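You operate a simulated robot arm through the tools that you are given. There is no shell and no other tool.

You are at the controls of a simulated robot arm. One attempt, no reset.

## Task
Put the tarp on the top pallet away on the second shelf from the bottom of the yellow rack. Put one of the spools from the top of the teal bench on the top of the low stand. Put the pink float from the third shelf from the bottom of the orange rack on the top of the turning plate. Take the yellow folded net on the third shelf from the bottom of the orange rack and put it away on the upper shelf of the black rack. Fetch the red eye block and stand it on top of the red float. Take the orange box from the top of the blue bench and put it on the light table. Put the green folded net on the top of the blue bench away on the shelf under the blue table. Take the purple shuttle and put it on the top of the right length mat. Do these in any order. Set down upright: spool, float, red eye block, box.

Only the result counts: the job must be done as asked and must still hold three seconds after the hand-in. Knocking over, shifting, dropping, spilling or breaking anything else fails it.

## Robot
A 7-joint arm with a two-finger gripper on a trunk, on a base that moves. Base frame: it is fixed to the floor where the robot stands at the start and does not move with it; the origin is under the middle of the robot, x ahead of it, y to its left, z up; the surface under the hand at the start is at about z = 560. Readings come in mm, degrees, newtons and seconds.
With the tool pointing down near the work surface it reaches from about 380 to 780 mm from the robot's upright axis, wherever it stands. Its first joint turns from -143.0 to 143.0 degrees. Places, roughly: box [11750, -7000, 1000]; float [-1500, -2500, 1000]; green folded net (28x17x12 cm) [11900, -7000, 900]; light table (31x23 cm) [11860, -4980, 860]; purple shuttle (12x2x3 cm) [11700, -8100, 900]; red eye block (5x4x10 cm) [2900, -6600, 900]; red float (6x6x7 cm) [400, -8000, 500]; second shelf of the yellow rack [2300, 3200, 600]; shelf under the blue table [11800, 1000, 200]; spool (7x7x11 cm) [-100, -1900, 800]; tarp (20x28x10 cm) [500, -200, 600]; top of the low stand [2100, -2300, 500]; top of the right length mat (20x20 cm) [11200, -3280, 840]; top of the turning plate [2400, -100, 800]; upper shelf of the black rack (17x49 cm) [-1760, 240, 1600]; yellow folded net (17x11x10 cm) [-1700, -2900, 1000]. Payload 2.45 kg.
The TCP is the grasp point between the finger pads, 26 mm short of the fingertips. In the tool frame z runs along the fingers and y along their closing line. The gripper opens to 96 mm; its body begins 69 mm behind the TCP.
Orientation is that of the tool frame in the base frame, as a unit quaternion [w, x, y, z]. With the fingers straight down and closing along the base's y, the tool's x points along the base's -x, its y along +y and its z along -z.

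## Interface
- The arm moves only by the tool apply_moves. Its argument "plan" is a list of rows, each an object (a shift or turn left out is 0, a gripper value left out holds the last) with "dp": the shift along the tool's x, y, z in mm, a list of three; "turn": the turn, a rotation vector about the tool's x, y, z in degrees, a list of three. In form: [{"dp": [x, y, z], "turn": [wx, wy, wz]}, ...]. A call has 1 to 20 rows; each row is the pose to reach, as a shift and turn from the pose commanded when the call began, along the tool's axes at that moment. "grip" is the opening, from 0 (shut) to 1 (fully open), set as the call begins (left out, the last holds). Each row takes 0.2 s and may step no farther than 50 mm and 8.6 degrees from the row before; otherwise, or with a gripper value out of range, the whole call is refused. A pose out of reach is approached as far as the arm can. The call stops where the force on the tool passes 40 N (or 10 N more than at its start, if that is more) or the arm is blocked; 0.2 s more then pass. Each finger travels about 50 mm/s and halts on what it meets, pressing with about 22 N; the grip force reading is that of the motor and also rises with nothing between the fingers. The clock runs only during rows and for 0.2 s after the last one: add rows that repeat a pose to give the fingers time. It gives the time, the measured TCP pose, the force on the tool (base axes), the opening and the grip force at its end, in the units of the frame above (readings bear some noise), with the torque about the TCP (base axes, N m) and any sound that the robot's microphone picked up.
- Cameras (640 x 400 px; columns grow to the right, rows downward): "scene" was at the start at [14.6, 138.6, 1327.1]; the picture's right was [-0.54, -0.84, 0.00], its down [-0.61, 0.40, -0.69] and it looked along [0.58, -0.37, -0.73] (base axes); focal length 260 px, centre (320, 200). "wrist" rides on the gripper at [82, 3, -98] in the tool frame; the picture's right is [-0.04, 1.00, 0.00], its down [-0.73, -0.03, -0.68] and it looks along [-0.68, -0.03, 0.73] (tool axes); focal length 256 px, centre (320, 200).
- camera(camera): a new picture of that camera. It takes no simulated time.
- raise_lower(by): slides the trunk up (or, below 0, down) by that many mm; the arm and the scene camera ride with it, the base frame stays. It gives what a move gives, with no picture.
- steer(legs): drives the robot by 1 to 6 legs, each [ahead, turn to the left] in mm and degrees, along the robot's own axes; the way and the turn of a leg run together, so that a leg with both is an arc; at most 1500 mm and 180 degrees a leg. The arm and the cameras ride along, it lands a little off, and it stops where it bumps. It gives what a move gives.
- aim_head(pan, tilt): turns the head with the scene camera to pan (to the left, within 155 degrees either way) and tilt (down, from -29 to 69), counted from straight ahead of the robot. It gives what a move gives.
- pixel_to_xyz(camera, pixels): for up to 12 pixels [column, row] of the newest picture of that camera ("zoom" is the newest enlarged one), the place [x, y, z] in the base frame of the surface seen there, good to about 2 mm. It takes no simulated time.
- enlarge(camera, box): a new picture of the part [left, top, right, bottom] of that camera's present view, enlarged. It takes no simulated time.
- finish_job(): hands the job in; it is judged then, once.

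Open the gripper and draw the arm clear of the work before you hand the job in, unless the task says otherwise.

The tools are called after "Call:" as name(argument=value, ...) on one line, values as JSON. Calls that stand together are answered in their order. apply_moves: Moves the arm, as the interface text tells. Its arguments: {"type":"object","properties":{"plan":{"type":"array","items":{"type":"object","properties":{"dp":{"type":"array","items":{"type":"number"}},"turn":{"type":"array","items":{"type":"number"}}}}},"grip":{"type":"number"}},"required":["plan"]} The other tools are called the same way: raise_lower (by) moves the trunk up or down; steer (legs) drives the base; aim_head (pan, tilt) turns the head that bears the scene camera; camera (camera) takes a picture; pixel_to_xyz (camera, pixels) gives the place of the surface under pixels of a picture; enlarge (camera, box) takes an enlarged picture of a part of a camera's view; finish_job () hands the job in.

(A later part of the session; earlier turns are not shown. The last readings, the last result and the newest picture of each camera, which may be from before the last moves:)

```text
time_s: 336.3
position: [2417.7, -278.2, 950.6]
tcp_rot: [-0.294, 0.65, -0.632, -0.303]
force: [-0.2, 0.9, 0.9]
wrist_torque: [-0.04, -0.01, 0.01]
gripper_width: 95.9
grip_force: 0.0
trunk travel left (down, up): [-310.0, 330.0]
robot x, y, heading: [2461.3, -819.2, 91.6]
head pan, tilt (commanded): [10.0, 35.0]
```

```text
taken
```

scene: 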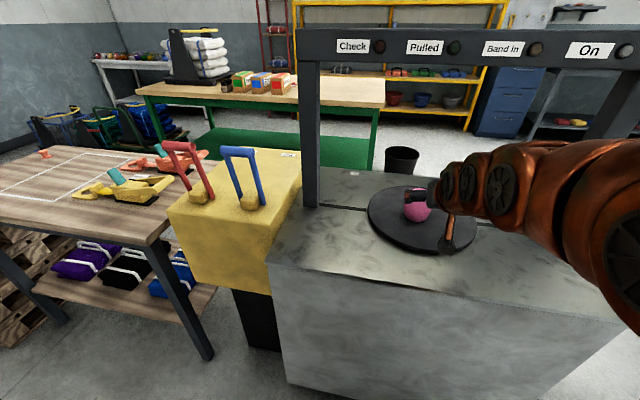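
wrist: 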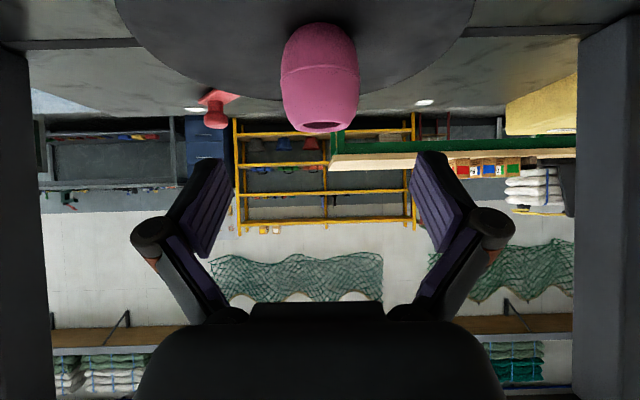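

Float stands upright on the plate. I back away, straighten the tool to vertical, and drive west toward the teal bench's north end for a spool.

Call:
steer(legs=[[-250, 0]])

Call:
apply_moves(plan=[{"dp": [-6, 0, 0], "turn": [0, 8, 0]}, {"dp": [-12, 0, 0], "turn": [0, 16, 0]}, {"dp": [-18, 0, -5], "turn": [0, 24, 0]}, {"dp": [-24, 0, -10], "turn": [0, 32, 0]}, {"dp": [-30, 0, -20], "turn": [0, 40, 0]}, {"dp": [-36, 0, -30], "turn": [0, 48, 0]}, {"dp": [-36, 0, -40], "turn": [0, 50, 0]}, {"dp": [-36, 0, -40], "turn": [0, 50, 0]}])

Call:
steer(legs=[[0, 88.4], [1500, 0], [1060, 0], [0, 90]])

Call:
aim_head(pan=0, tilt=35)

Call:
camera(camera="scene")

Call:
camera(camera="wrist")

```text
time_s: 338.1
position: [2423.2, -529.8, 950.5]
tcp_rot: [-0.295, 0.649, -0.632, -0.303]
force: [-0.5, -0.6, 0.2]
wrist_torque: [0.0, -0.02, 0.01]
gripper_width: 96.3
grip_force: 0.0
trunk travel left (down, up): [-310.0, 330.0]
robot x, y, heading: [2470.4, -1068.2, 91.4]
head pan, tilt (commanded): [10.0, 35.0]
```

```text
time_s: 339.9
position: [2425.1, -538.4, 992.8]
tcp_rot: [0.0, 0.716, -0.698, 0.0]
force: [0.3, -0.6, 0.1]
wrist_torque: [0.0, 0.01, -0.01]
gripper_width: 95.9
grip_force: 0.1
out of reach, approached as far as the arm can: row 7, 8
trunk travel left (down, up): [-310.0, 330.0]
robot x, y, heading: [2470.1, -1065.2, 91.3]
head pan, tilt (commanded): [10.0, 35.0]
```

```text
time_s: 360.1
position: [-77.8, -1611.0, 992.2]
tcp_rot: [0.001, 0.703, 0.711, 0.0]
force: [-0.7, -0.4, 0.1]
wrist_torque: [-0.03, -0.04, 0.0]
gripper_width: 96.3
grip_force: 0.0
trunk travel left (down, up): [-310.0, 330.0]
robot x, y, heading: [-116.3, -1083.4, -89.1]
head pan, tilt (commanded): [10.0, 35.0]
```

```text
time_s: 360.9
position: [-77.2, -1612.8, 993.2]
tcp_rot: [0.0, 0.703, 0.711, 0.0]
force: [0.0, -0.4, -0.3]
wrist_torque: [0.0, -0.02, -0.01]
gripper_width: 96.1
grip_force: 0.0
trunk travel left (down, up): [-310.0, 330.0]
robot x, y, heading: [-118.3, -1079.2, -89.1]
head pan, tilt (commanded): [0.0, 35.0]
```

```text
taken
```

scene: 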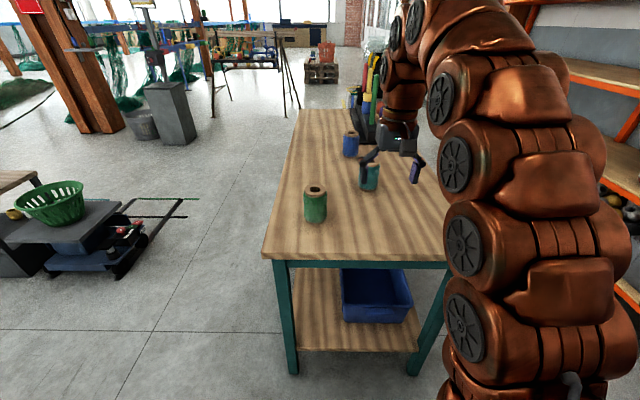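

```text
taken
```

wrist: 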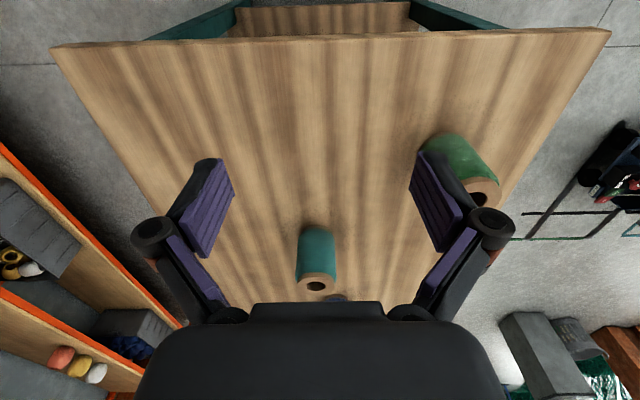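

Three spools on the bench: green (315,203), teal (370,175), blue (350,143). I measure the green and teal ones and the bench.

Call:
enlarge(camera="scene", box=[260, 120, 420, 230])

Call:
pixel_to_xyz(camera="scene", pixels=[[315, 192], [315, 205], [305, 205], [325, 205], [315, 222], [372, 167], [370, 180], [362, 178], [378, 180], [350, 150], [340, 230], [268, 250]])

Call:
pixel_to_xyz(camera="wrist", pixels=[[316, 285], [300, 275], [333, 275], [316, 240], [300, 240], [333, 240], [480, 190], [465, 160], [440, 150], [490, 170], [316, 228], [60, 50]])

```text
3.64 times, centred on (340, 175) of scene
```

zoom: 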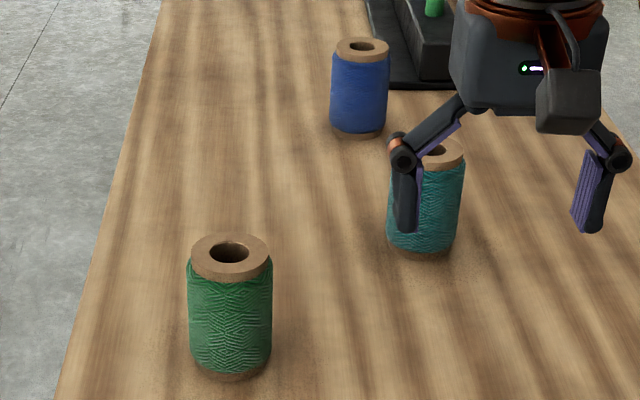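

```text
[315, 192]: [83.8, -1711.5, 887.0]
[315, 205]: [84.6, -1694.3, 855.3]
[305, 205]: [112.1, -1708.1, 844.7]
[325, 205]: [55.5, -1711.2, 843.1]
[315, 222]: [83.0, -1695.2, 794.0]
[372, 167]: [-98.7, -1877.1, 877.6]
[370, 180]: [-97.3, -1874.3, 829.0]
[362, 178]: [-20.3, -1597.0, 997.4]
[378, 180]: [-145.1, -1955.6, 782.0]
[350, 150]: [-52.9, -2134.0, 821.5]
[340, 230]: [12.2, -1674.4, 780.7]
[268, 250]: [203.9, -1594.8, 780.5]
```

```text
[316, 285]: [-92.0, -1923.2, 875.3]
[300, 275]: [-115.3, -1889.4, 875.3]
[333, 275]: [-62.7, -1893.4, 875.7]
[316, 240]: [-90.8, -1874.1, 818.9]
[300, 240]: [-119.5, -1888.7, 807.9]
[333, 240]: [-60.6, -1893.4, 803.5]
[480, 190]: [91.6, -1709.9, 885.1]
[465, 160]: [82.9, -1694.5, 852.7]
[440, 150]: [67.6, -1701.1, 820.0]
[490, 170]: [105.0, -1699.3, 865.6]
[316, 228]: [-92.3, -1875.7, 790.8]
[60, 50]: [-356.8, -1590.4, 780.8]
```

Green spool centre ≈ (84, -1728), radius 33, top z≈889, bench 781. I move the vertical tool above it.

Call:
apply_moves(plan=[{"dp": [-24, 32, 0]}, {"dp": [-48, 64, 0]}, {"dp": [-72, 96, 0]}, {"dp": [-96, 128, 0]}, {"dp": [-118.5, 159.7, 0]}, {"dp": [-118.5, 159.7, 0]}], grip=1.0)

Call:
camera(camera="wrist")

Call:
camera(camera="scene")

```text
time_s: 362.3
position: [39.5, -1666.3, 943.5]
tcp_rot: [0.0, 0.703, 0.711, 0.0]
force: [-1.0, 0.4, 0.7]
wrist_torque: [0.0, -0.06, 0.03]
gripper_width: 95.9
grip_force: 0.1
out of reach, approached as far as the arm can: row 1, 2, 3, 4, 5, 6
trunk travel left (down, up): [-310.0, 330.0]
robot x, y, heading: [-117.3, -1079.4, -89.4]
head pan, tilt (commanded): [0.0, 35.0]
```

```text
taken
```

wrist: 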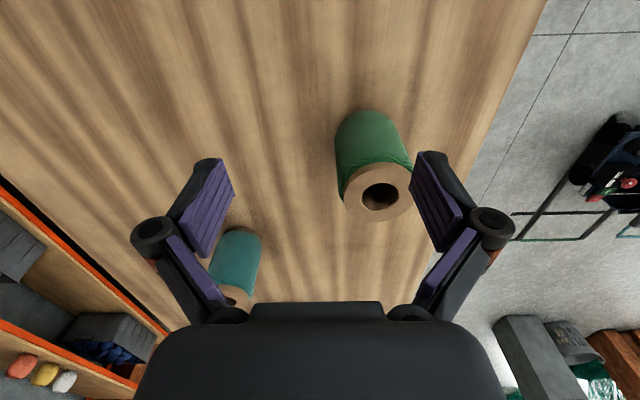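

```text
taken
```

scene: 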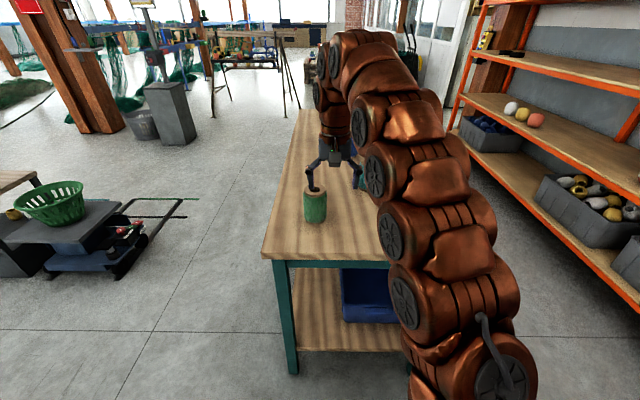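

The arm ran out of reach at this height (spool is still clear). I raise the trunk 180 mm so the arm can work lower relative to its shoulder.

Call:
raise_lower(by=180)

Call:
apply_moves(plan=[{"dp": [0, 0, 40]}, {"dp": [-10, 7, 80]}, {"dp": [-25, 16, 115]}, {"dp": [-40, 27, 140]}, {"dp": [-52, 36, 150]}, {"dp": [-62, 43.5, 150]}, {"dp": [-62, 43.5, 150]}])

Call:
camera(camera="wrist")

```text
time_s: 364.3
position: [40.9, -1666.7, 1122.6]
tcp_rot: [0.001, 0.703, 0.711, 0.001]
force: [0.5, -0.4, 0.3]
wrist_torque: [0.0, 0.03, 0.01]
gripper_width: 96.1
grip_force: 0.1
trunk travel left (down, up): [-490.0, 150.0]
robot x, y, heading: [-114.2, -1075.1, -89.3]
head pan, tilt (commanded): [0.0, 35.0]
```

```text
time_s: 365.9
position: [84.4, -1728.9, 975.1]
tcp_rot: [0.0, 0.703, 0.711, 0.001]
force: [0.7, 0.0, 0.5]
wrist_torque: [-0.01, 0.02, 0.01]
gripper_width: 95.7
grip_force: 0.1
trunk travel left (down, up): [-490.0, 150.0]
robot x, y, heading: [-116.2, -1076.8, -89.5]
head pan, tilt (commanded): [0.0, 35.0]
```

```text
taken
```

wrist: 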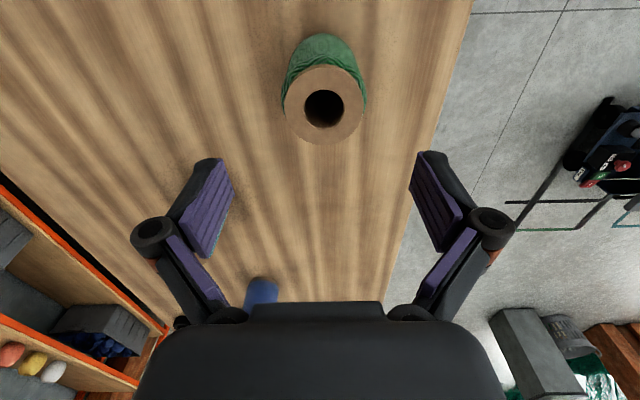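

The spool's top ring is at (323,105). I measure its rim to confirm the centre.

Call:
pixel_to_xyz(camera="wrist", pixels=[[290, 112], [358, 108], [324, 138], [322, 72], [302, 130], [347, 130], [298, 85], [350, 82]])

```text
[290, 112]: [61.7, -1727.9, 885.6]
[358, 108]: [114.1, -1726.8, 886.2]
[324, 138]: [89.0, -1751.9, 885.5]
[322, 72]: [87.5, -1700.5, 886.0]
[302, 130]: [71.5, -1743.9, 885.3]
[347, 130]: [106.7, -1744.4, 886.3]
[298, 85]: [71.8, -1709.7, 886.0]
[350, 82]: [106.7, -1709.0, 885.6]
```

Centre is (88.5, -1726.5); I shift 4 mm and descend to z≈840 around the spool.

Call:
apply_moves(plan=[{"dp": [2.5, 4, 20]}, {"dp": [2.5, 4, 50]}, {"dp": [2.5, 4, 80]}, {"dp": [2.5, 4, 110]}, {"dp": [2.5, 4, 134]}, {"dp": [2.5, 4, 134]}])

Call:
apply_moves(plan=[{"dp": [0, 0, 0]}, {"dp": [0, 0, 0]}, {"dp": [0, 0, 0]}, {"dp": [0, 0, 0]}], grip=0)

Call:
camera(camera="wrist")

```text
time_s: 367.3
position: [87.0, -1725.2, 838.9]
tcp_rot: [0.0, 0.702, 0.712, -0.001]
force: [0.5, -0.5, 0.1]
wrist_torque: [0.0, 0.01, 0.01]
gripper_width: 96.2
grip_force: 0.0
trunk travel left (down, up): [-490.0, 150.0]
robot x, y, heading: [-118.4, -1075.9, -89.4]
head pan, tilt (commanded): [0.0, 35.0]
```

```text
time_s: 368.3
position: [87.8, -1726.3, 839.7]
tcp_rot: [0.0, 0.703, 0.711, 0.0]
force: [2.0, -0.4, 2.4]
wrist_torque: [-0.01, -0.16, -0.06]
gripper_width: 66.8
grip_force: 22.0
trunk travel left (down, up): [-490.0, 150.0]
robot x, y, heading: [-113.9, -1079.9, -89.2]
head pan, tilt (commanded): [0.0, 35.0]
```

```text
taken
```

wrist: 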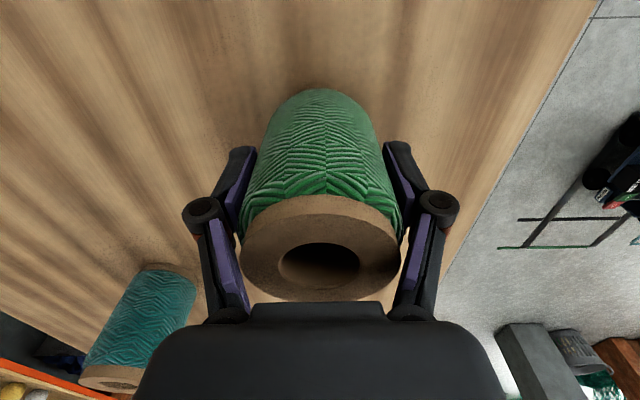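

Spool gripped at 66.8 mm. I lift it 120 mm and pull it back over the bench edge.

Call:
apply_moves(plan=[{"dp": [0, 0, -15]}, {"dp": [0, 0, -45]}, {"dp": [0, 0, -80]}, {"dp": [0, 0, -115]}, {"dp": [20, -15, -130]}, {"dp": [50, -45, -130]}, {"dp": [80, -75, -130]}, {"dp": [110, -105, -130]}, {"dp": [140, -135, -130]}, {"dp": [140, -135, -130]}])

Call:
aim_head(pan=50, tilt=25)

Call:
camera(camera="scene")

```text
time_s: 370.5
position: [-47.3, -1587.9, 968.5]
tcp_rot: [-0.001, 0.703, 0.711, -0.001]
force: [-0.3, -0.1, -2.6]
wrist_torque: [-0.04, 0.02, 0.0]
gripper_width: 66.9
grip_force: 22.0
trunk travel left (down, up): [-490.0, 150.0]
robot x, y, heading: [-114.4, -1080.7, -89.7]
head pan, tilt (commanded): [0.0, 35.0]
```

```text
time_s: 371.6
position: [-47.2, -1587.0, 968.6]
tcp_rot: [-0.001, 0.703, 0.711, 0.0]
force: [-0.4, 0.2, -1.3]
wrist_torque: [0.0, -0.01, 0.03]
gripper_width: 66.4
grip_force: 22.4
trunk travel left (down, up): [-490.0, 150.0]
robot x, y, heading: [-114.3, -1077.9, -89.5]
head pan, tilt (commanded): [50.0, 25.0]
```

```text
taken
```

scene: 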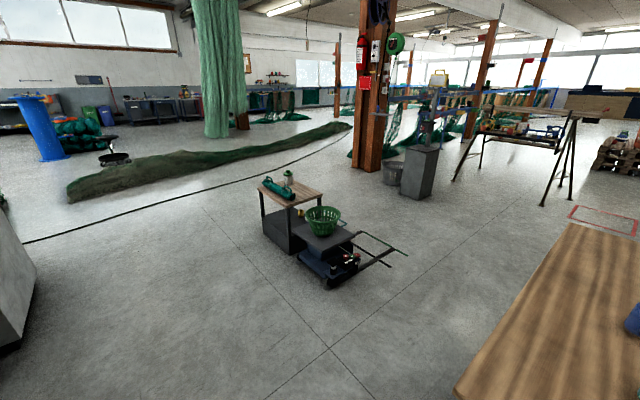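

I see a small table with green items (290,190) and a low grey stand with a basket (320,235). I zoom and measure which is at (2100,-2300).

Call:
enlarge(camera="scene", box=[240, 160, 420, 300])

Call:
pixel_to_xyz(camera="scene", pixels=[[290, 195], [275, 195], [315, 190], [295, 235], [305, 235], [335, 240], [345, 235], [323, 220], [325, 270], [265, 230], [400, 252], [330, 250]])

```text
2.86 times, centred on (330, 230) of scene
```

zoom: 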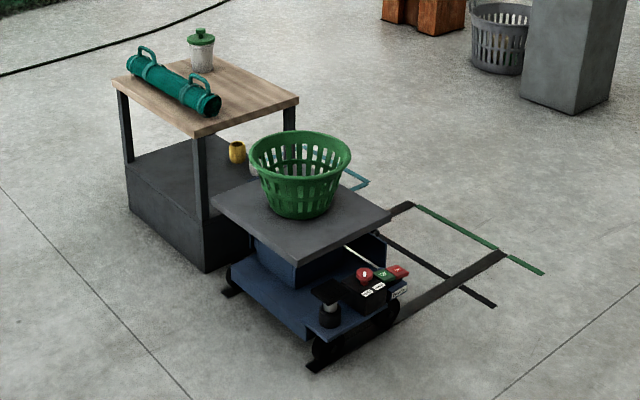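

```text
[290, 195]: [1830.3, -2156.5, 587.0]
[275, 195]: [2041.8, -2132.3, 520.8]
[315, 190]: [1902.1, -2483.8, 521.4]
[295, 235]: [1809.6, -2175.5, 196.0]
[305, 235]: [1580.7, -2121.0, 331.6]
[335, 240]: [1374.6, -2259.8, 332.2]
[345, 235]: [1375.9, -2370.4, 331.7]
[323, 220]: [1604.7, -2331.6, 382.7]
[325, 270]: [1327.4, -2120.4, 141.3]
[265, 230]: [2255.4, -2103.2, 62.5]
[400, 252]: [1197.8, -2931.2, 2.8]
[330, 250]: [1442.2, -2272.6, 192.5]
```

The wooden-topped table at x≈1800–2230, y≈-2100…-2500, z=521 is the low stand; it carries a green roll and a jar. I measure the free part of its top.

Call:
pixel_to_xyz(camera="zoom", pixels=[[205, 128], [292, 100], [118, 85], [245, 95], [225, 110], [260, 85], [230, 75], [205, 105], [150, 75], [200, 65], [270, 100], [235, 60]])

```text
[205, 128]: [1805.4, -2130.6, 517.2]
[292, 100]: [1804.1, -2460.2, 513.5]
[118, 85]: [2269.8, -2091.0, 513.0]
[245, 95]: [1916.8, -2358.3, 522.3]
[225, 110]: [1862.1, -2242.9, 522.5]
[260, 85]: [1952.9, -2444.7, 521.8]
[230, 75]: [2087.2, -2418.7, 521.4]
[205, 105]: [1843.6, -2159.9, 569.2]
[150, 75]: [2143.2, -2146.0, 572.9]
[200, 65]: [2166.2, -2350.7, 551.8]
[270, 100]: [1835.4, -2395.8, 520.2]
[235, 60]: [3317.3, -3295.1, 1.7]
```

Free spot on the stand around (1950, -2360). I drive east, then face south in front of the stand.

Call:
steer(legs=[[0, 89.5], [1500, 0], [500, 0], [0, -90], [400, 0]])

Call:
aim_head(pan=10, tilt=40)

Call:
camera(camera="scene")

```text
time_s: 391.5
position: [1957.0, -1999.6, 969.5]
tcp_rot: [0.0, 0.712, 0.702, 0.0]
force: [-0.5, 1.0, -2.0]
wrist_torque: [-0.03, -0.03, 0.0]
gripper_width: 66.1
grip_force: 21.8
trunk travel left (down, up): [-490.0, 150.0]
robot x, y, heading: [1902.6, -1493.9, -90.7]
head pan, tilt (commanded): [50.0, 25.0]
```

```text
time_s: 392.5
position: [1957.3, -2001.1, 970.0]
tcp_rot: [0.0, 0.713, 0.701, 0.0]
force: [0.3, 0.3, -2.5]
wrist_torque: [0.01, -0.02, -0.02]
gripper_width: 66.4
grip_force: 21.9
trunk travel left (down, up): [-490.0, 150.0]
robot x, y, heading: [1897.8, -1490.8, -90.9]
head pan, tilt (commanded): [10.0, 40.0]
```

```text
taken
```

scene: 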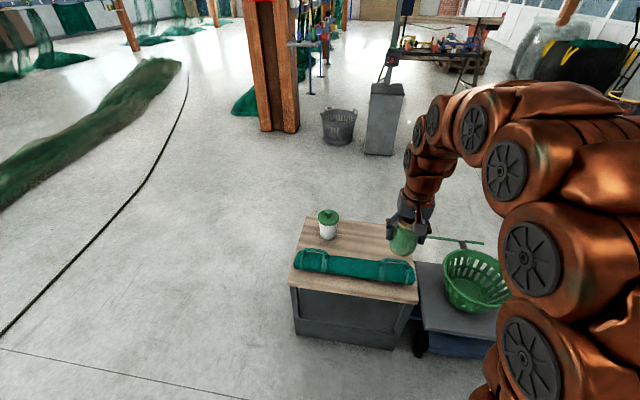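

From here I measure the free area behind the roll and the basket at right.

Call:
pixel_to_xyz(camera="scene", pixels=[[360, 235], [350, 245], [375, 245], [328, 225], [327, 213], [330, 262], [385, 270], [410, 262], [300, 235], [445, 260], [415, 300], [370, 230]])

```text
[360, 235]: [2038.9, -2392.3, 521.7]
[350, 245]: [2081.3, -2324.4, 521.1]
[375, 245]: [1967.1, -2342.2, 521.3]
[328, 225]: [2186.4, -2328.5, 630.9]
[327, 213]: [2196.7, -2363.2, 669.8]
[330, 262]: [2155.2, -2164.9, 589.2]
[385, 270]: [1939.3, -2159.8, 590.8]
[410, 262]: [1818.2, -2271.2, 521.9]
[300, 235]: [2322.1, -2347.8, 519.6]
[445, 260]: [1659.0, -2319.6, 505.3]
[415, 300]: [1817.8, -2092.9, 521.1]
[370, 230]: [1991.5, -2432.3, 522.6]
```

Target spot (1990, -2345). I drive 190 mm closer and lower the trunk.

Call:
steer(legs=[[190, 0]])

Call:
raise_lower(by=-190)

```text
time_s: 394.1
position: [1952.0, -2192.2, 969.2]
tcp_rot: [0.0, 0.715, 0.7, 0.0]
force: [0.5, -0.4, -2.2]
wrist_torque: [0.03, 0.01, -0.04]
gripper_width: 66.6
grip_force: 21.9
trunk travel left (down, up): [-490.0, 150.0]
robot x, y, heading: [1900.9, -1682.6, -91.1]
head pan, tilt (commanded): [10.0, 40.0]
```

```text
time_s: 396.2
position: [1950.5, -2191.8, 779.2]
tcp_rot: [0.0, 0.714, 0.7, 0.0]
force: [0.1, -0.5, -2.4]
wrist_torque: [0.03, 0.0, 0.01]
gripper_width: 66.5
grip_force: 22.2
trunk travel left (down, up): [-300.0, 340.0]
robot x, y, heading: [1895.8, -1683.7, -91.1]
head pan, tilt (commanded): [10.0, 40.0]
```

I move over the spot and descend to ~20 mm above the stand.

Call:
apply_moves(plan=[{"dp": [-38, 10, 0]}, {"dp": [-76, 21, 0]}, {"dp": [-114, 32, 0]}, {"dp": [-152, 42, 10]}, {"dp": [-152, 42, 50]}, {"dp": [-152, 42, 90]}, {"dp": [-152, 42, 130]}, {"dp": [-152, 42, 165]}, {"dp": [-152, 42, 175]}, {"dp": [-152, 42, 175]}])

Call:
camera(camera="wrist")

Call:
camera(camera="scene")

```text
time_s: 398.4
position: [1989.7, -2345.8, 604.6]
tcp_rot: [0.0, 0.714, 0.7, 0.0]
force: [0.5, 0.6, -1.6]
wrist_torque: [0.02, 0.0, 0.04]
gripper_width: 66.1
grip_force: 22.1
trunk travel left (down, up): [-300.0, 340.0]
robot x, y, heading: [1901.4, -1683.5, -91.2]
head pan, tilt (commanded): [10.0, 40.0]
```

```text
taken
```

wrist: 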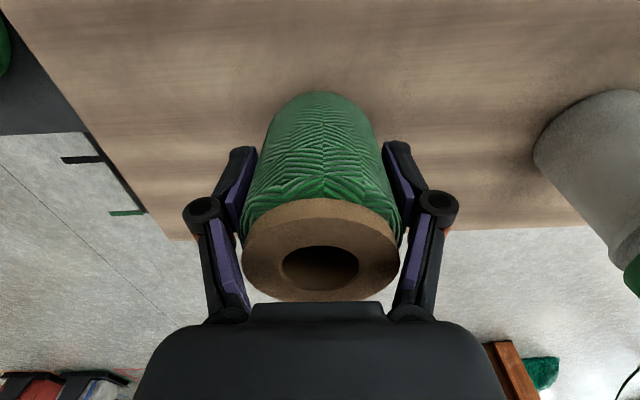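

```text
taken
```

scene: 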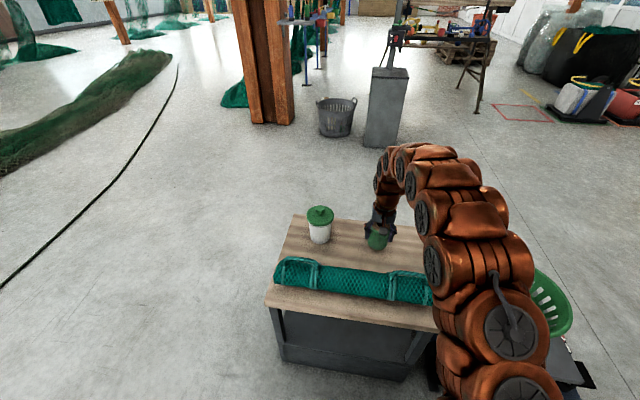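

Spool is over free tabletop, jar well to the right. I lower slowly until contact.

Call:
apply_moves(plan=[{"dp": [0, 0, 10]}, {"dp": [0, 0, 17]}, {"dp": [0, 0, 20]}, {"dp": [0, 0, 22]}, {"dp": [0, 0, 24]}, {"dp": [0, 0, 25.5]}, {"dp": [0, 0, 25.5]}])

```text
time_s: 400.0
position: [1990.8, -2345.6, 579.9]
tcp_rot: [0.0, 0.714, 0.7, -0.001]
force: [-0.7, -1.7, 6.7]
wrist_torque: [0.07, -0.05, 0.02]
gripper_width: 66.1
grip_force: 22.6
trunk travel left (down, up): [-300.0, 340.0]
robot x, y, heading: [1896.5, -1681.9, -91.2]
head pan, tilt (commanded): [10.0, 40.0]
```

Contact at z≈580 (+6.7 N). I open fully and rise straight up.

Call:
apply_moves(plan=[{"dp": [0, 0, 0]}, {"dp": [0, 0, 0]}, {"dp": [0, 0, 0]}, {"dp": [0, 0, 0]}], grip=1.0)

Call:
apply_moves(plan=[{"dp": [0, 0, -20]}, {"dp": [0, 0, -50]}, {"dp": [0, 0, -90]}, {"dp": [0, 0, -130]}, {"dp": [0, 0, -170]}, {"dp": [30, 0, -200]}, {"dp": [70, 0, -200]}, {"dp": [110, 0, -200]}, {"dp": [150, 0, -200]}, {"dp": [150, 0, -200]}])

Call:
camera(camera="wrist")

Call:
camera(camera="scene")

```text
time_s: 401.0
position: [1990.6, -2345.8, 579.7]
tcp_rot: [0.0, 0.714, 0.7, 0.0]
force: [0.5, -0.2, 0.0]
wrist_torque: [0.0, -0.04, 0.01]
gripper_width: 95.8
grip_force: 0.1
trunk travel left (down, up): [-300.0, 340.0]
robot x, y, heading: [1897.4, -1683.2, -91.0]
head pan, tilt (commanded): [10.0, 40.0]
```

```text
time_s: 403.2
position: [1995.2, -2196.5, 780.1]
tcp_rot: [0.0, 0.714, 0.7, 0.0]
force: [-0.1, -0.3, -0.2]
wrist_torque: [0.02, -0.02, -0.01]
gripper_width: 96.0
grip_force: 0.1
trunk travel left (down, up): [-300.0, 340.0]
robot x, y, heading: [1896.1, -1680.0, -91.2]
head pan, tilt (commanded): [10.0, 40.0]
```

```text
taken
```

wrist: 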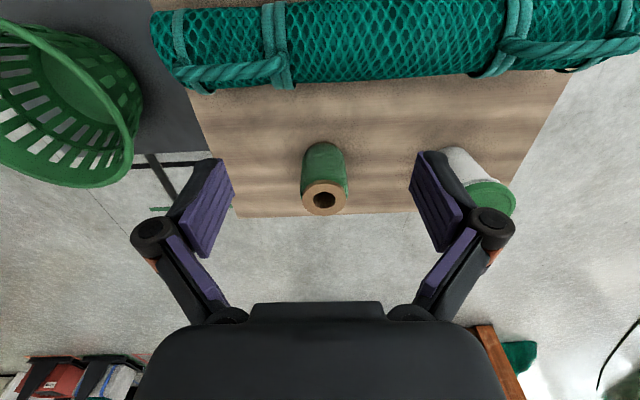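

```text
taken
```

scene: 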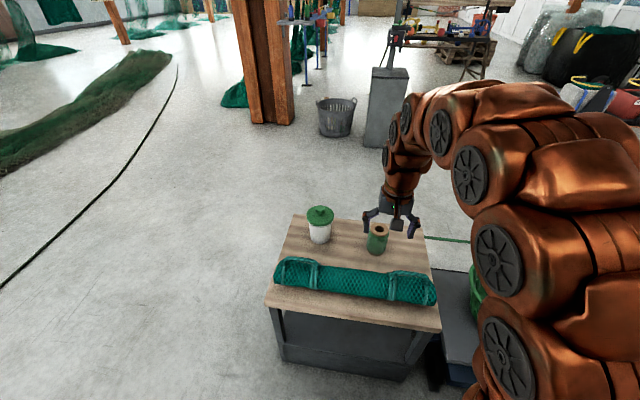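

Spool stands upright on the stand. Next is the red eye block around (2900,-6600); I look south for a route.

Call:
aim_head(pan=0, tilt=12)

Call:
camera(camera="scene")

Call:
aim_head(pan=45, tilt=12)

Call:
camera(camera="scene")

```text
time_s: 404.1
position: [1994.6, -2196.5, 780.4]
tcp_rot: [0.0, 0.714, 0.7, 0.0]
force: [-0.6, 0.4, 0.5]
wrist_torque: [-0.01, -0.03, -0.03]
gripper_width: 95.9
grip_force: 0.1
trunk travel left (down, up): [-300.0, 340.0]
robot x, y, heading: [1896.4, -1680.1, -90.9]
head pan, tilt (commanded): [0.0, 12.0]
```

```text
taken
```

scene: 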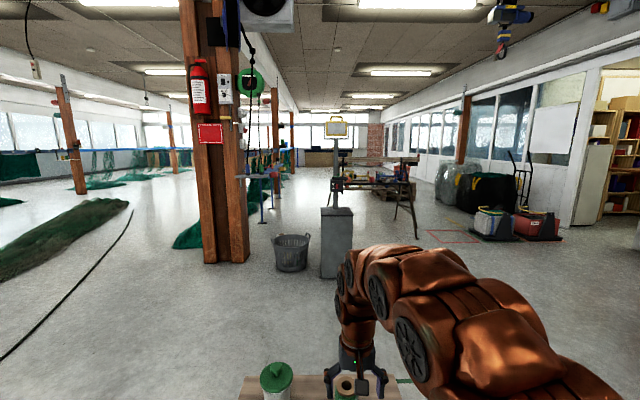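

```text
time_s: 405.2
position: [1995.0, -2196.3, 779.9]
tcp_rot: [0.0, 0.714, 0.7, 0.0]
force: [0.6, 0.2, 0.5]
wrist_torque: [0.0, -0.02, -0.02]
gripper_width: 96.1
grip_force: 0.0
trunk travel left (down, up): [-300.0, 340.0]
robot x, y, heading: [1898.8, -1682.1, -91.1]
head pan, tilt (commanded): [45.0, 12.0]
```

```text
taken
```

scene: 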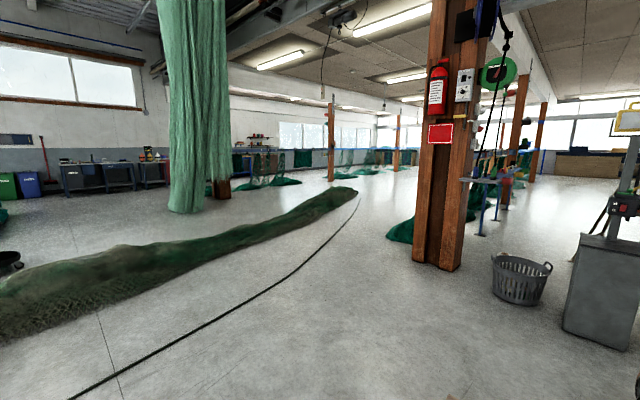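

I measure the column, cabinet, bin and trestle positions ahead.

Call:
aim_head(pan=5, tilt=15)

Call:
camera(camera="scene")

Call:
pixel_to_xyz(camera="scene", pixels=[[245, 248], [268, 245], [310, 255], [358, 260], [400, 220], [440, 225], [130, 200], [220, 230], [480, 225], [500, 170], [560, 230], [380, 180]])

Call:
enlarge(camera="scene", box=[220, 80, 460, 230])

```text
time_s: 406.3
position: [1994.9, -2197.4, 780.9]
tcp_rot: [0.0, 0.714, 0.701, 0.0]
force: [-0.1, 0.1, 0.0]
wrist_torque: [0.01, 0.01, 0.01]
gripper_width: 95.8
grip_force: 0.0
trunk travel left (down, up): [-300.0, 340.0]
robot x, y, heading: [1898.7, -1683.6, -90.8]
head pan, tilt (commanded): [5.0, 15.0]
```

```text
taken
```

scene: 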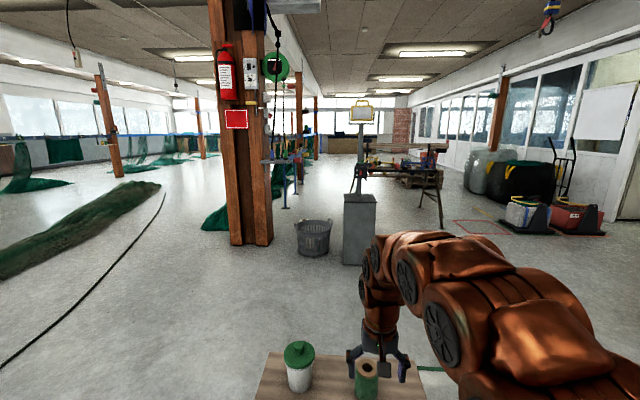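

```text
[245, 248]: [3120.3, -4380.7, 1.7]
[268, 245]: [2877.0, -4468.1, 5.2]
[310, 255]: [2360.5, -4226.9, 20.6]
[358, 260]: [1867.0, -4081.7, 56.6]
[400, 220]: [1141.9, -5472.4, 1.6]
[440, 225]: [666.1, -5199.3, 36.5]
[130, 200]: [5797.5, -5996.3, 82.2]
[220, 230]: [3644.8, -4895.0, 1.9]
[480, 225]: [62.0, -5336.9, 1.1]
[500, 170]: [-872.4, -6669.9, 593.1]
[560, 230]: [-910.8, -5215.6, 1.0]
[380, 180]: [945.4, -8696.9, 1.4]
```

```text
2.67 times, centred on (340, 155) of scene
```

zoom: 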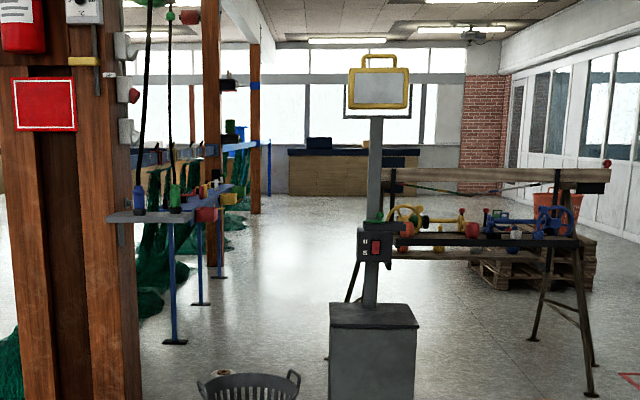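

I measure cabinet, bin and trestle edges more exactly to choose a gap.

Call:
pixel_to_xyz(camera="scene", pixels=[[298, 245], [330, 245], [272, 240], [343, 255], [375, 230], [314, 256], [313, 222], [300, 210], [328, 205], [285, 208], [365, 172], [440, 175]])

Call:
pixel_to_xyz(camera="zoom", pixels=[[390, 190], [600, 185], [590, 395], [340, 300], [175, 340], [200, 300], [125, 215], [230, 190], [205, 215], [400, 230], [330, 320], [415, 320]])

```text
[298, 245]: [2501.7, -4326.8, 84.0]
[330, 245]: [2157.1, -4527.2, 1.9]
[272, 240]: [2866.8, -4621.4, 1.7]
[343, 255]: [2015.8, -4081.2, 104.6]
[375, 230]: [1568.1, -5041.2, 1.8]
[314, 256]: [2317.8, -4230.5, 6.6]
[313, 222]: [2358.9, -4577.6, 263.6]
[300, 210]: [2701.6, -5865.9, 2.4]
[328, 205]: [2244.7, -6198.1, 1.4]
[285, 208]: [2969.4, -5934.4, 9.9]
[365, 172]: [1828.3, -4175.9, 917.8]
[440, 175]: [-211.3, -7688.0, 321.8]
```

```text
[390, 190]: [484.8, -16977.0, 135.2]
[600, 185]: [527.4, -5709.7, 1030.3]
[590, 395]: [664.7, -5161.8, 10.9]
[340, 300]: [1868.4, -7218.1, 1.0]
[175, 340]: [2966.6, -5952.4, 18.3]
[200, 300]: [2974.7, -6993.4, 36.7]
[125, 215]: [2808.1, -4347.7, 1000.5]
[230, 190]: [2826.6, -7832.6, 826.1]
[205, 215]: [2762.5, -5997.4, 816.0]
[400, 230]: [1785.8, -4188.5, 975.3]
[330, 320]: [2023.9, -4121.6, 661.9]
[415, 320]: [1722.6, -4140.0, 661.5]
```

Gaps beside the cabinet are narrow, so I go around the west: along the teal bench's east side, then past the trestle's west end.

Call:
steer(legs=[[0, -89], [1120, 0], [0, 90], [1500, 0], [1150, 0]])

Call:
aim_head(pan=-10, tilt=20)

Call:
camera(camera="scene")

Call:
aim_head(pan=40, tilt=20)

Call:
camera(camera="scene")

```text
time_s: 431.9
position: [859.8, -4815.0, 780.1]
tcp_rot: [0.0, 0.709, 0.705, 0.0]
force: [-0.2, -0.2, 0.1]
wrist_torque: [-0.01, 0.02, 0.01]
gripper_width: 95.7
grip_force: 0.1
trunk travel left (down, up): [-300.0, 340.0]
robot x, y, heading: [756.7, -4305.5, -90.2]
head pan, tilt (commanded): [5.0, 15.0]
```

```text
time_s: 432.7
position: [859.1, -4815.8, 780.6]
tcp_rot: [0.0, 0.709, 0.705, 0.0]
force: [0.0, 0.4, 0.5]
wrist_torque: [0.01, -0.04, -0.03]
gripper_width: 96.1
grip_force: 0.0
trunk travel left (down, up): [-300.0, 340.0]
robot x, y, heading: [755.8, -4304.4, -90.3]
head pan, tilt (commanded): [-10.0, 20.0]
```

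```text
taken
```

scene: 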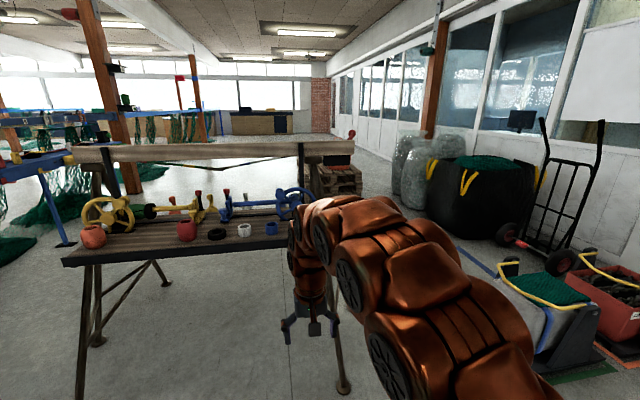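

```text
time_s: 433.9
position: [860.3, -4814.9, 780.5]
tcp_rot: [0.0, 0.709, 0.705, 0.0]
force: [-1.1, -0.1, -0.3]
wrist_torque: [-0.03, 0.01, 0.02]
gripper_width: 96.1
grip_force: 0.1
trunk travel left (down, up): [-300.0, 340.0]
robot x, y, heading: [757.5, -4306.3, -90.0]
head pan, tilt (commanded): [40.0, 20.0]
```

```text
taken
```

scene: 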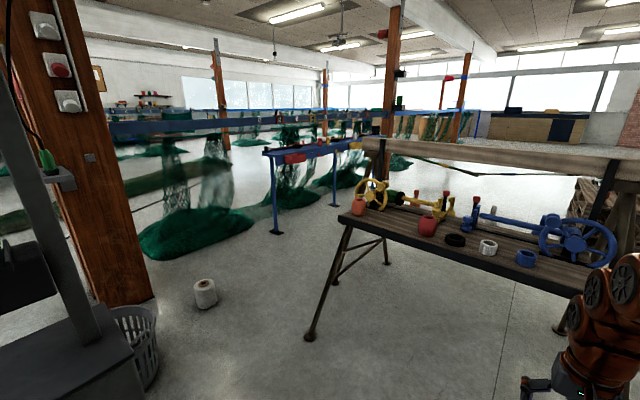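

I measure the trestle's near leg, the cabinet, the white roll and the blue shelf legs to decide on a passage east.

Call:
pixel_to_xyz(camera="scene", pixels=[[310, 335], [345, 215], [387, 262], [145, 395], [130, 330], [205, 300], [150, 300], [276, 232], [335, 205], [285, 158], [355, 147], [480, 180]])

Call:
enlarge(camera="scene", box=[240, 100, 420, 220])

```text
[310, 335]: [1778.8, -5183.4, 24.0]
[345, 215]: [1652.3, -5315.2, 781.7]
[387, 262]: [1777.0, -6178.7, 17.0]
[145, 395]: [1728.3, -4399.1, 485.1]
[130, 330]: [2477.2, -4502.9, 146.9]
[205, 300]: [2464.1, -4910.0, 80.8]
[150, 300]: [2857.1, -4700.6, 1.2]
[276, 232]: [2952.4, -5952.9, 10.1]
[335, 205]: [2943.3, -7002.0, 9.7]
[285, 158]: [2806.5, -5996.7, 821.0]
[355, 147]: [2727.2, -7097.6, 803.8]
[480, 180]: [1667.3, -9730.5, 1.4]
```

```text
3.33 times, centred on (330, 160) of scene
```

zoom: 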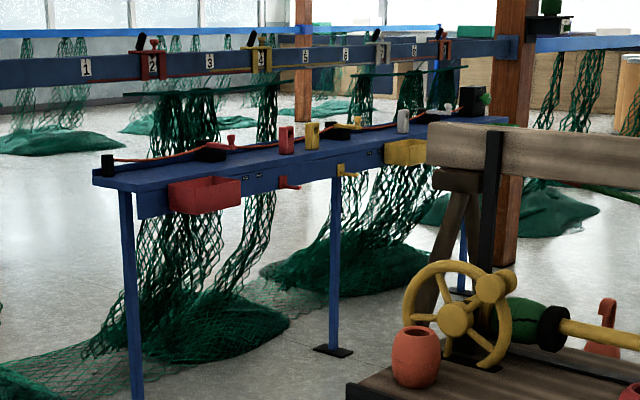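

I need the positions of the sleds on the right as well; I look that way and measure.

Call:
aim_head(pan=-40, tilt=25)

Call:
camera(camera="scene")

Call:
pixel_to_xyz(camera="scene", pixels=[[200, 250], [240, 220], [300, 250], [350, 300], [400, 300], [450, 300], [500, 300], [300, 180], [350, 200], [420, 250], [540, 250], [260, 300]])

```text
time_s: 435.4
position: [858.9, -4815.0, 780.7]
tcp_rot: [0.0, 0.709, 0.706, 0.0]
force: [0.0, -0.3, 0.1]
wrist_torque: [0.01, -0.02, -0.01]
gripper_width: 96.0
grip_force: 0.2
trunk travel left (down, up): [-300.0, 340.0]
robot x, y, heading: [754.5, -4300.2, -90.2]
head pan, tilt (commanded): [-40.0, 25.0]
```

```text
taken
```

scene: 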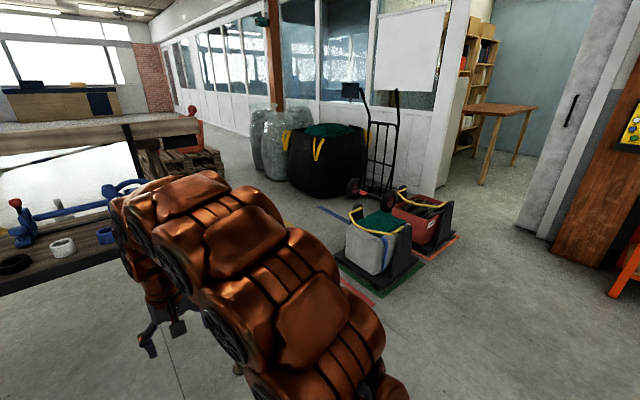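

```text
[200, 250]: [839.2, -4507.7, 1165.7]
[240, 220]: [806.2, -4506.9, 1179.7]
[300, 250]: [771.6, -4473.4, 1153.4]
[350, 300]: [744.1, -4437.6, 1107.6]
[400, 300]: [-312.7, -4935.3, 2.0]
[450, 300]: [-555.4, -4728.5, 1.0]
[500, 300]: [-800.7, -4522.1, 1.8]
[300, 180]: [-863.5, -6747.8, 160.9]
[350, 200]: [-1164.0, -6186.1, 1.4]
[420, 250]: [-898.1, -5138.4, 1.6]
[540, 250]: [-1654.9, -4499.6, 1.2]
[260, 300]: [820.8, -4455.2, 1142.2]
```

I measure the sled's near edges and the trestle's west end to see the real gap.

Call:
pixel_to_xyz(camera="scene", pixels=[[340, 262], [362, 280], [386, 298], [370, 262], [345, 250], [330, 285], [375, 290], [200, 165], [215, 195], [192, 130], [205, 155], [357, 215]])

Call:
enlarge(camera="scene", box=[310, 180, 480, 310])

```text
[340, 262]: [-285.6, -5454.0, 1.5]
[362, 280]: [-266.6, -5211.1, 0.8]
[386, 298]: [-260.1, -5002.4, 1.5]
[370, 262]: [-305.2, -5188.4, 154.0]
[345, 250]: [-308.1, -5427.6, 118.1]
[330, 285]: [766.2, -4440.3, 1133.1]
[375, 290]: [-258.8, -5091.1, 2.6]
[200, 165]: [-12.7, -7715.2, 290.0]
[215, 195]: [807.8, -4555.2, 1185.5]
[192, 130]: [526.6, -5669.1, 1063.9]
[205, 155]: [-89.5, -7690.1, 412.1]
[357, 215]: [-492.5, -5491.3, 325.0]
```

```text
3.08 times, centred on (395, 245) of scene
```

zoom: 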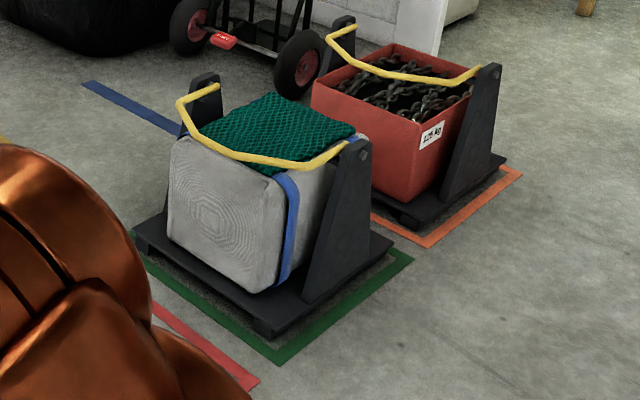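

Gap between sled (x≤-290) and trestle (legs x≥660, top x≥527) is wide enough at x≈150. I centre the arm and drive down that way.

Call:
apply_moves(plan=[{"dp": [10, -30, -30]}, {"dp": [20, -65, -60]}, {"dp": [20, -100, -90]}, {"dp": [20, -100, -90]}])

Call:
steer(legs=[[0, -90], [605, 0], [0, 90], [1500, 0], [950, 0]])

Call:
aim_head(pan=60, tilt=20)

Call:
camera(camera="scene")

Call:
aim_head(pan=0, tilt=30)

Call:
camera(camera="scene")

```text
time_s: 436.4
position: [757.6, -4793.5, 870.6]
tcp_rot: [0.0, 0.709, 0.705, 0.001]
force: [0.2, 0.3, -0.4]
wrist_torque: [0.01, -0.01, -0.01]
gripper_width: 96.3
grip_force: 0.1
trunk travel left (down, up): [-300.0, 340.0]
robot x, y, heading: [756.8, -4304.2, -90.4]
head pan, tilt (commanded): [-40.0, 25.0]
```

```text
time_s: 458.9
position: [53.0, -7238.9, 870.8]
tcp_rot: [-0.001, 0.727, 0.687, 0.0]
force: [-0.3, 0.0, 0.1]
wrist_torque: [0.0, -0.01, -0.01]
gripper_width: 95.8
grip_force: 0.0
trunk travel left (down, up): [-300.0, 340.0]
robot x, y, heading: [76.5, -6748.2, -93.1]
head pan, tilt (commanded): [-40.0, 25.0]
```

```text
time_s: 460.7
position: [54.4, -7237.8, 869.7]
tcp_rot: [0.0, 0.727, 0.686, 0.0]
force: [0.3, 0.4, 0.2]
wrist_torque: [-0.01, -0.02, 0.01]
gripper_width: 96.3
grip_force: 0.0
trunk travel left (down, up): [-300.0, 340.0]
robot x, y, heading: [76.3, -6743.8, -93.5]
head pan, tilt (commanded): [60.0, 20.0]
```

```text
taken
```

scene: 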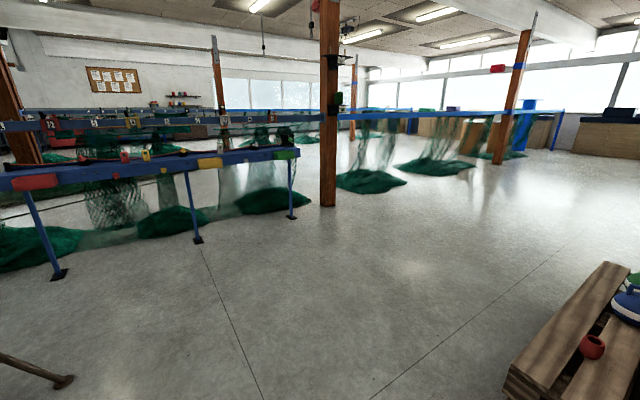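

```text
time_s: 462.0
position: [53.5, -7236.2, 869.8]
tcp_rot: [0.0, 0.727, 0.687, 0.0]
force: [0.0, 0.2, -0.7]
wrist_torque: [-0.02, -0.02, 0.02]
gripper_width: 96.1
grip_force: 0.0
trunk travel left (down, up): [-300.0, 340.0]
robot x, y, heading: [75.4, -6746.3, -93.4]
head pan, tilt (commanded): [0.0, 30.0]
```

```text
taken
```

scene: 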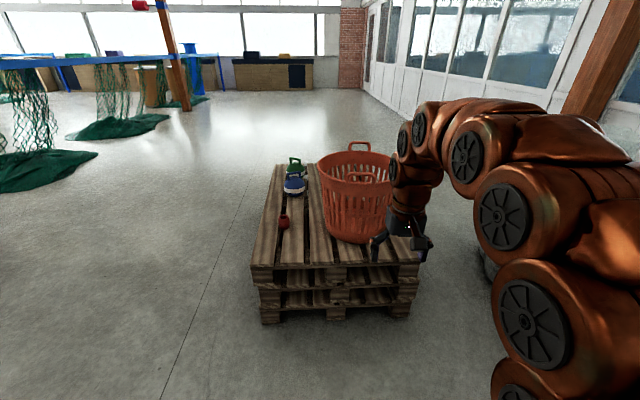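

The pallet ahead carries the red float at (284,221) with blue/green weights behind and an orange basket. I measure the float.

Call:
enlarge(camera="scene", box=[240, 150, 400, 270])

Call:
pixel_to_xyz(camera="zoom", pixels=[[175, 245], [175, 285], [158, 280], [193, 280], [178, 300], [215, 145], [215, 175], [330, 240], [325, 330], [60, 380], [150, 100], [175, 250]])

```text
3.33 times, centred on (320, 210) of scene
```

zoom: 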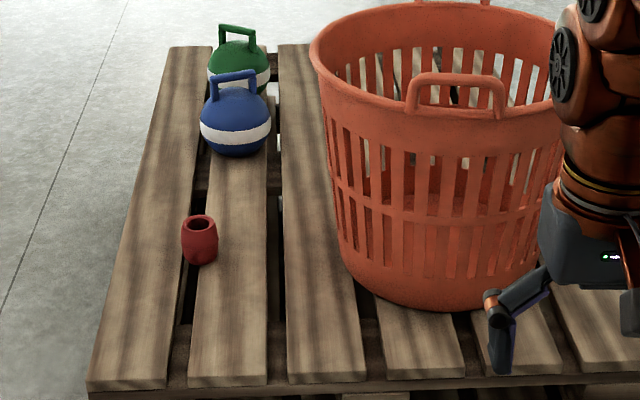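

```text
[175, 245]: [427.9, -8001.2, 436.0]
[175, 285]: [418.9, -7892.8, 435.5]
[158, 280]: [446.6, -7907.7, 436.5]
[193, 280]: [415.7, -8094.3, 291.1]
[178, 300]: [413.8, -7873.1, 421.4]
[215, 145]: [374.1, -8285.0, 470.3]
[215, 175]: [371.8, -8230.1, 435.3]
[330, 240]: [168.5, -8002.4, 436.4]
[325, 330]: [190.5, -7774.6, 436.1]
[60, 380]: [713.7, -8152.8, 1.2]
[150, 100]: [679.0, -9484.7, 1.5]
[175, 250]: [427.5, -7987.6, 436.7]
```

I pick pixels directly on the red float (zoom (200,240)).

Call:
pixel_to_xyz(camera="zoom", pixels=[[200, 245], [184, 242], [216, 242], [200, 262], [188, 222], [212, 222], [200, 217], [200, 232], [235, 130], [235, 150], [375, 270], [190, 190]])

```text
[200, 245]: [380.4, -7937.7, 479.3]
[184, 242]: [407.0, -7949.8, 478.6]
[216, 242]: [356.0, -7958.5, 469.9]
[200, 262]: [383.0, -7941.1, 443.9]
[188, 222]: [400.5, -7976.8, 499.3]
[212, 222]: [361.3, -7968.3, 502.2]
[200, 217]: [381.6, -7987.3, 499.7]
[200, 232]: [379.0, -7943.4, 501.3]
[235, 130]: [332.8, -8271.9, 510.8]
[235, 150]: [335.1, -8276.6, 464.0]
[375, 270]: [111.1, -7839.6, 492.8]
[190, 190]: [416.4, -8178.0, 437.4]
```

Red float: centre ≈ (381, -7966), top z≈501. Now I turn east and drive to the blue block shelf, stopping at x≈2000 to look.

Call:
steer(legs=[[0, 93.4], [1500, 0], [420, 0]])

Call:
aim_head(pan=5, tilt=25)

Call:
camera(camera="scene")

Call:
enlarge(camera="scene", box=[160, 80, 480, 280])

```text
time_s: 475.6
position: [2503.5, -6802.0, 870.4]
tcp_rot: [0.0, 0.016, 1.0, -0.001]
force: [-0.2, -0.2, 0.0]
wrist_torque: [0.0, 0.0, 0.03]
gripper_width: 96.2
grip_force: 0.1
trunk travel left (down, up): [-300.0, 340.0]
robot x, y, heading: [2016.6, -6789.7, -1.9]
head pan, tilt (commanded): [0.0, 30.0]
```

```text
time_s: 476.3
position: [2503.4, -6801.7, 870.7]
tcp_rot: [0.001, 0.015, 1.0, 0.0]
force: [0.5, -0.9, 0.3]
wrist_torque: [-0.03, 0.0, -0.03]
gripper_width: 96.0
grip_force: 0.0
trunk travel left (down, up): [-300.0, 340.0]
robot x, y, heading: [2014.9, -6790.9, -1.9]
head pan, tilt (commanded): [5.0, 25.0]
```

```text
taken
```

scene: 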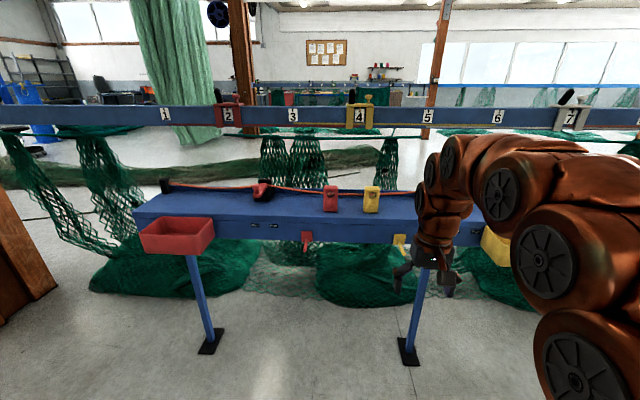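

```text
2.00 times, centred on (320, 180) of scene
```

zoom: 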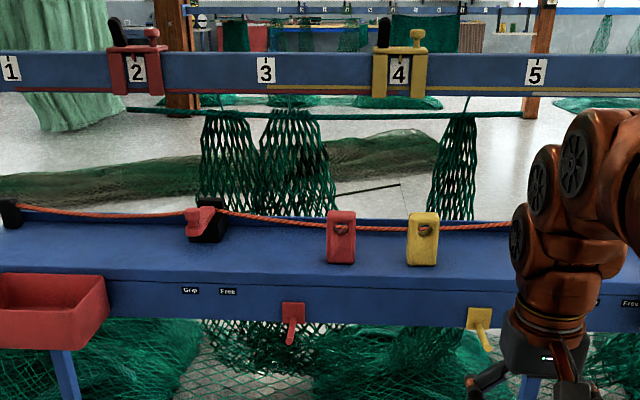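

Red block at zoom (340,240) with an orange rope at eye height. I enlarge more to see if the rope passes through or behind it.

Call:
enlarge(camera="scene", box=[240, 160, 400, 260])

Call:
pixel_to_xyz(camera="zoom", pixels=[[360, 110], [335, 130], [390, 130], [360, 185], [345, 205], [390, 205], [360, 150], [300, 137], [450, 145], [530, 110], [100, 110], [200, 260]])

```text
4.00 times, centred on (320, 210) of scene
```

zoom: 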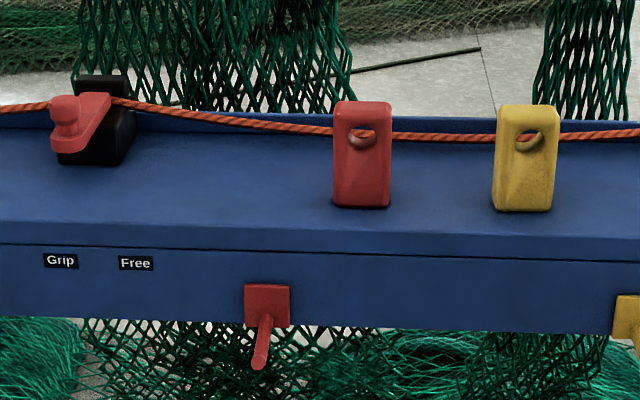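

```text
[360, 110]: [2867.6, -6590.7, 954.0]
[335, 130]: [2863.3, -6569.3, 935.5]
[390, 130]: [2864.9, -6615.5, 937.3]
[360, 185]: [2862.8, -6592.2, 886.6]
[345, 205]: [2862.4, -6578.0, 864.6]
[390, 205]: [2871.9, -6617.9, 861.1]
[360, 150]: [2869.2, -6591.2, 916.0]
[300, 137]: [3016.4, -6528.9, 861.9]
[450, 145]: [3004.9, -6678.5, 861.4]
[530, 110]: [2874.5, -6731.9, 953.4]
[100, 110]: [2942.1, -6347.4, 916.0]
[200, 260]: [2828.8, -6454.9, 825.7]
```

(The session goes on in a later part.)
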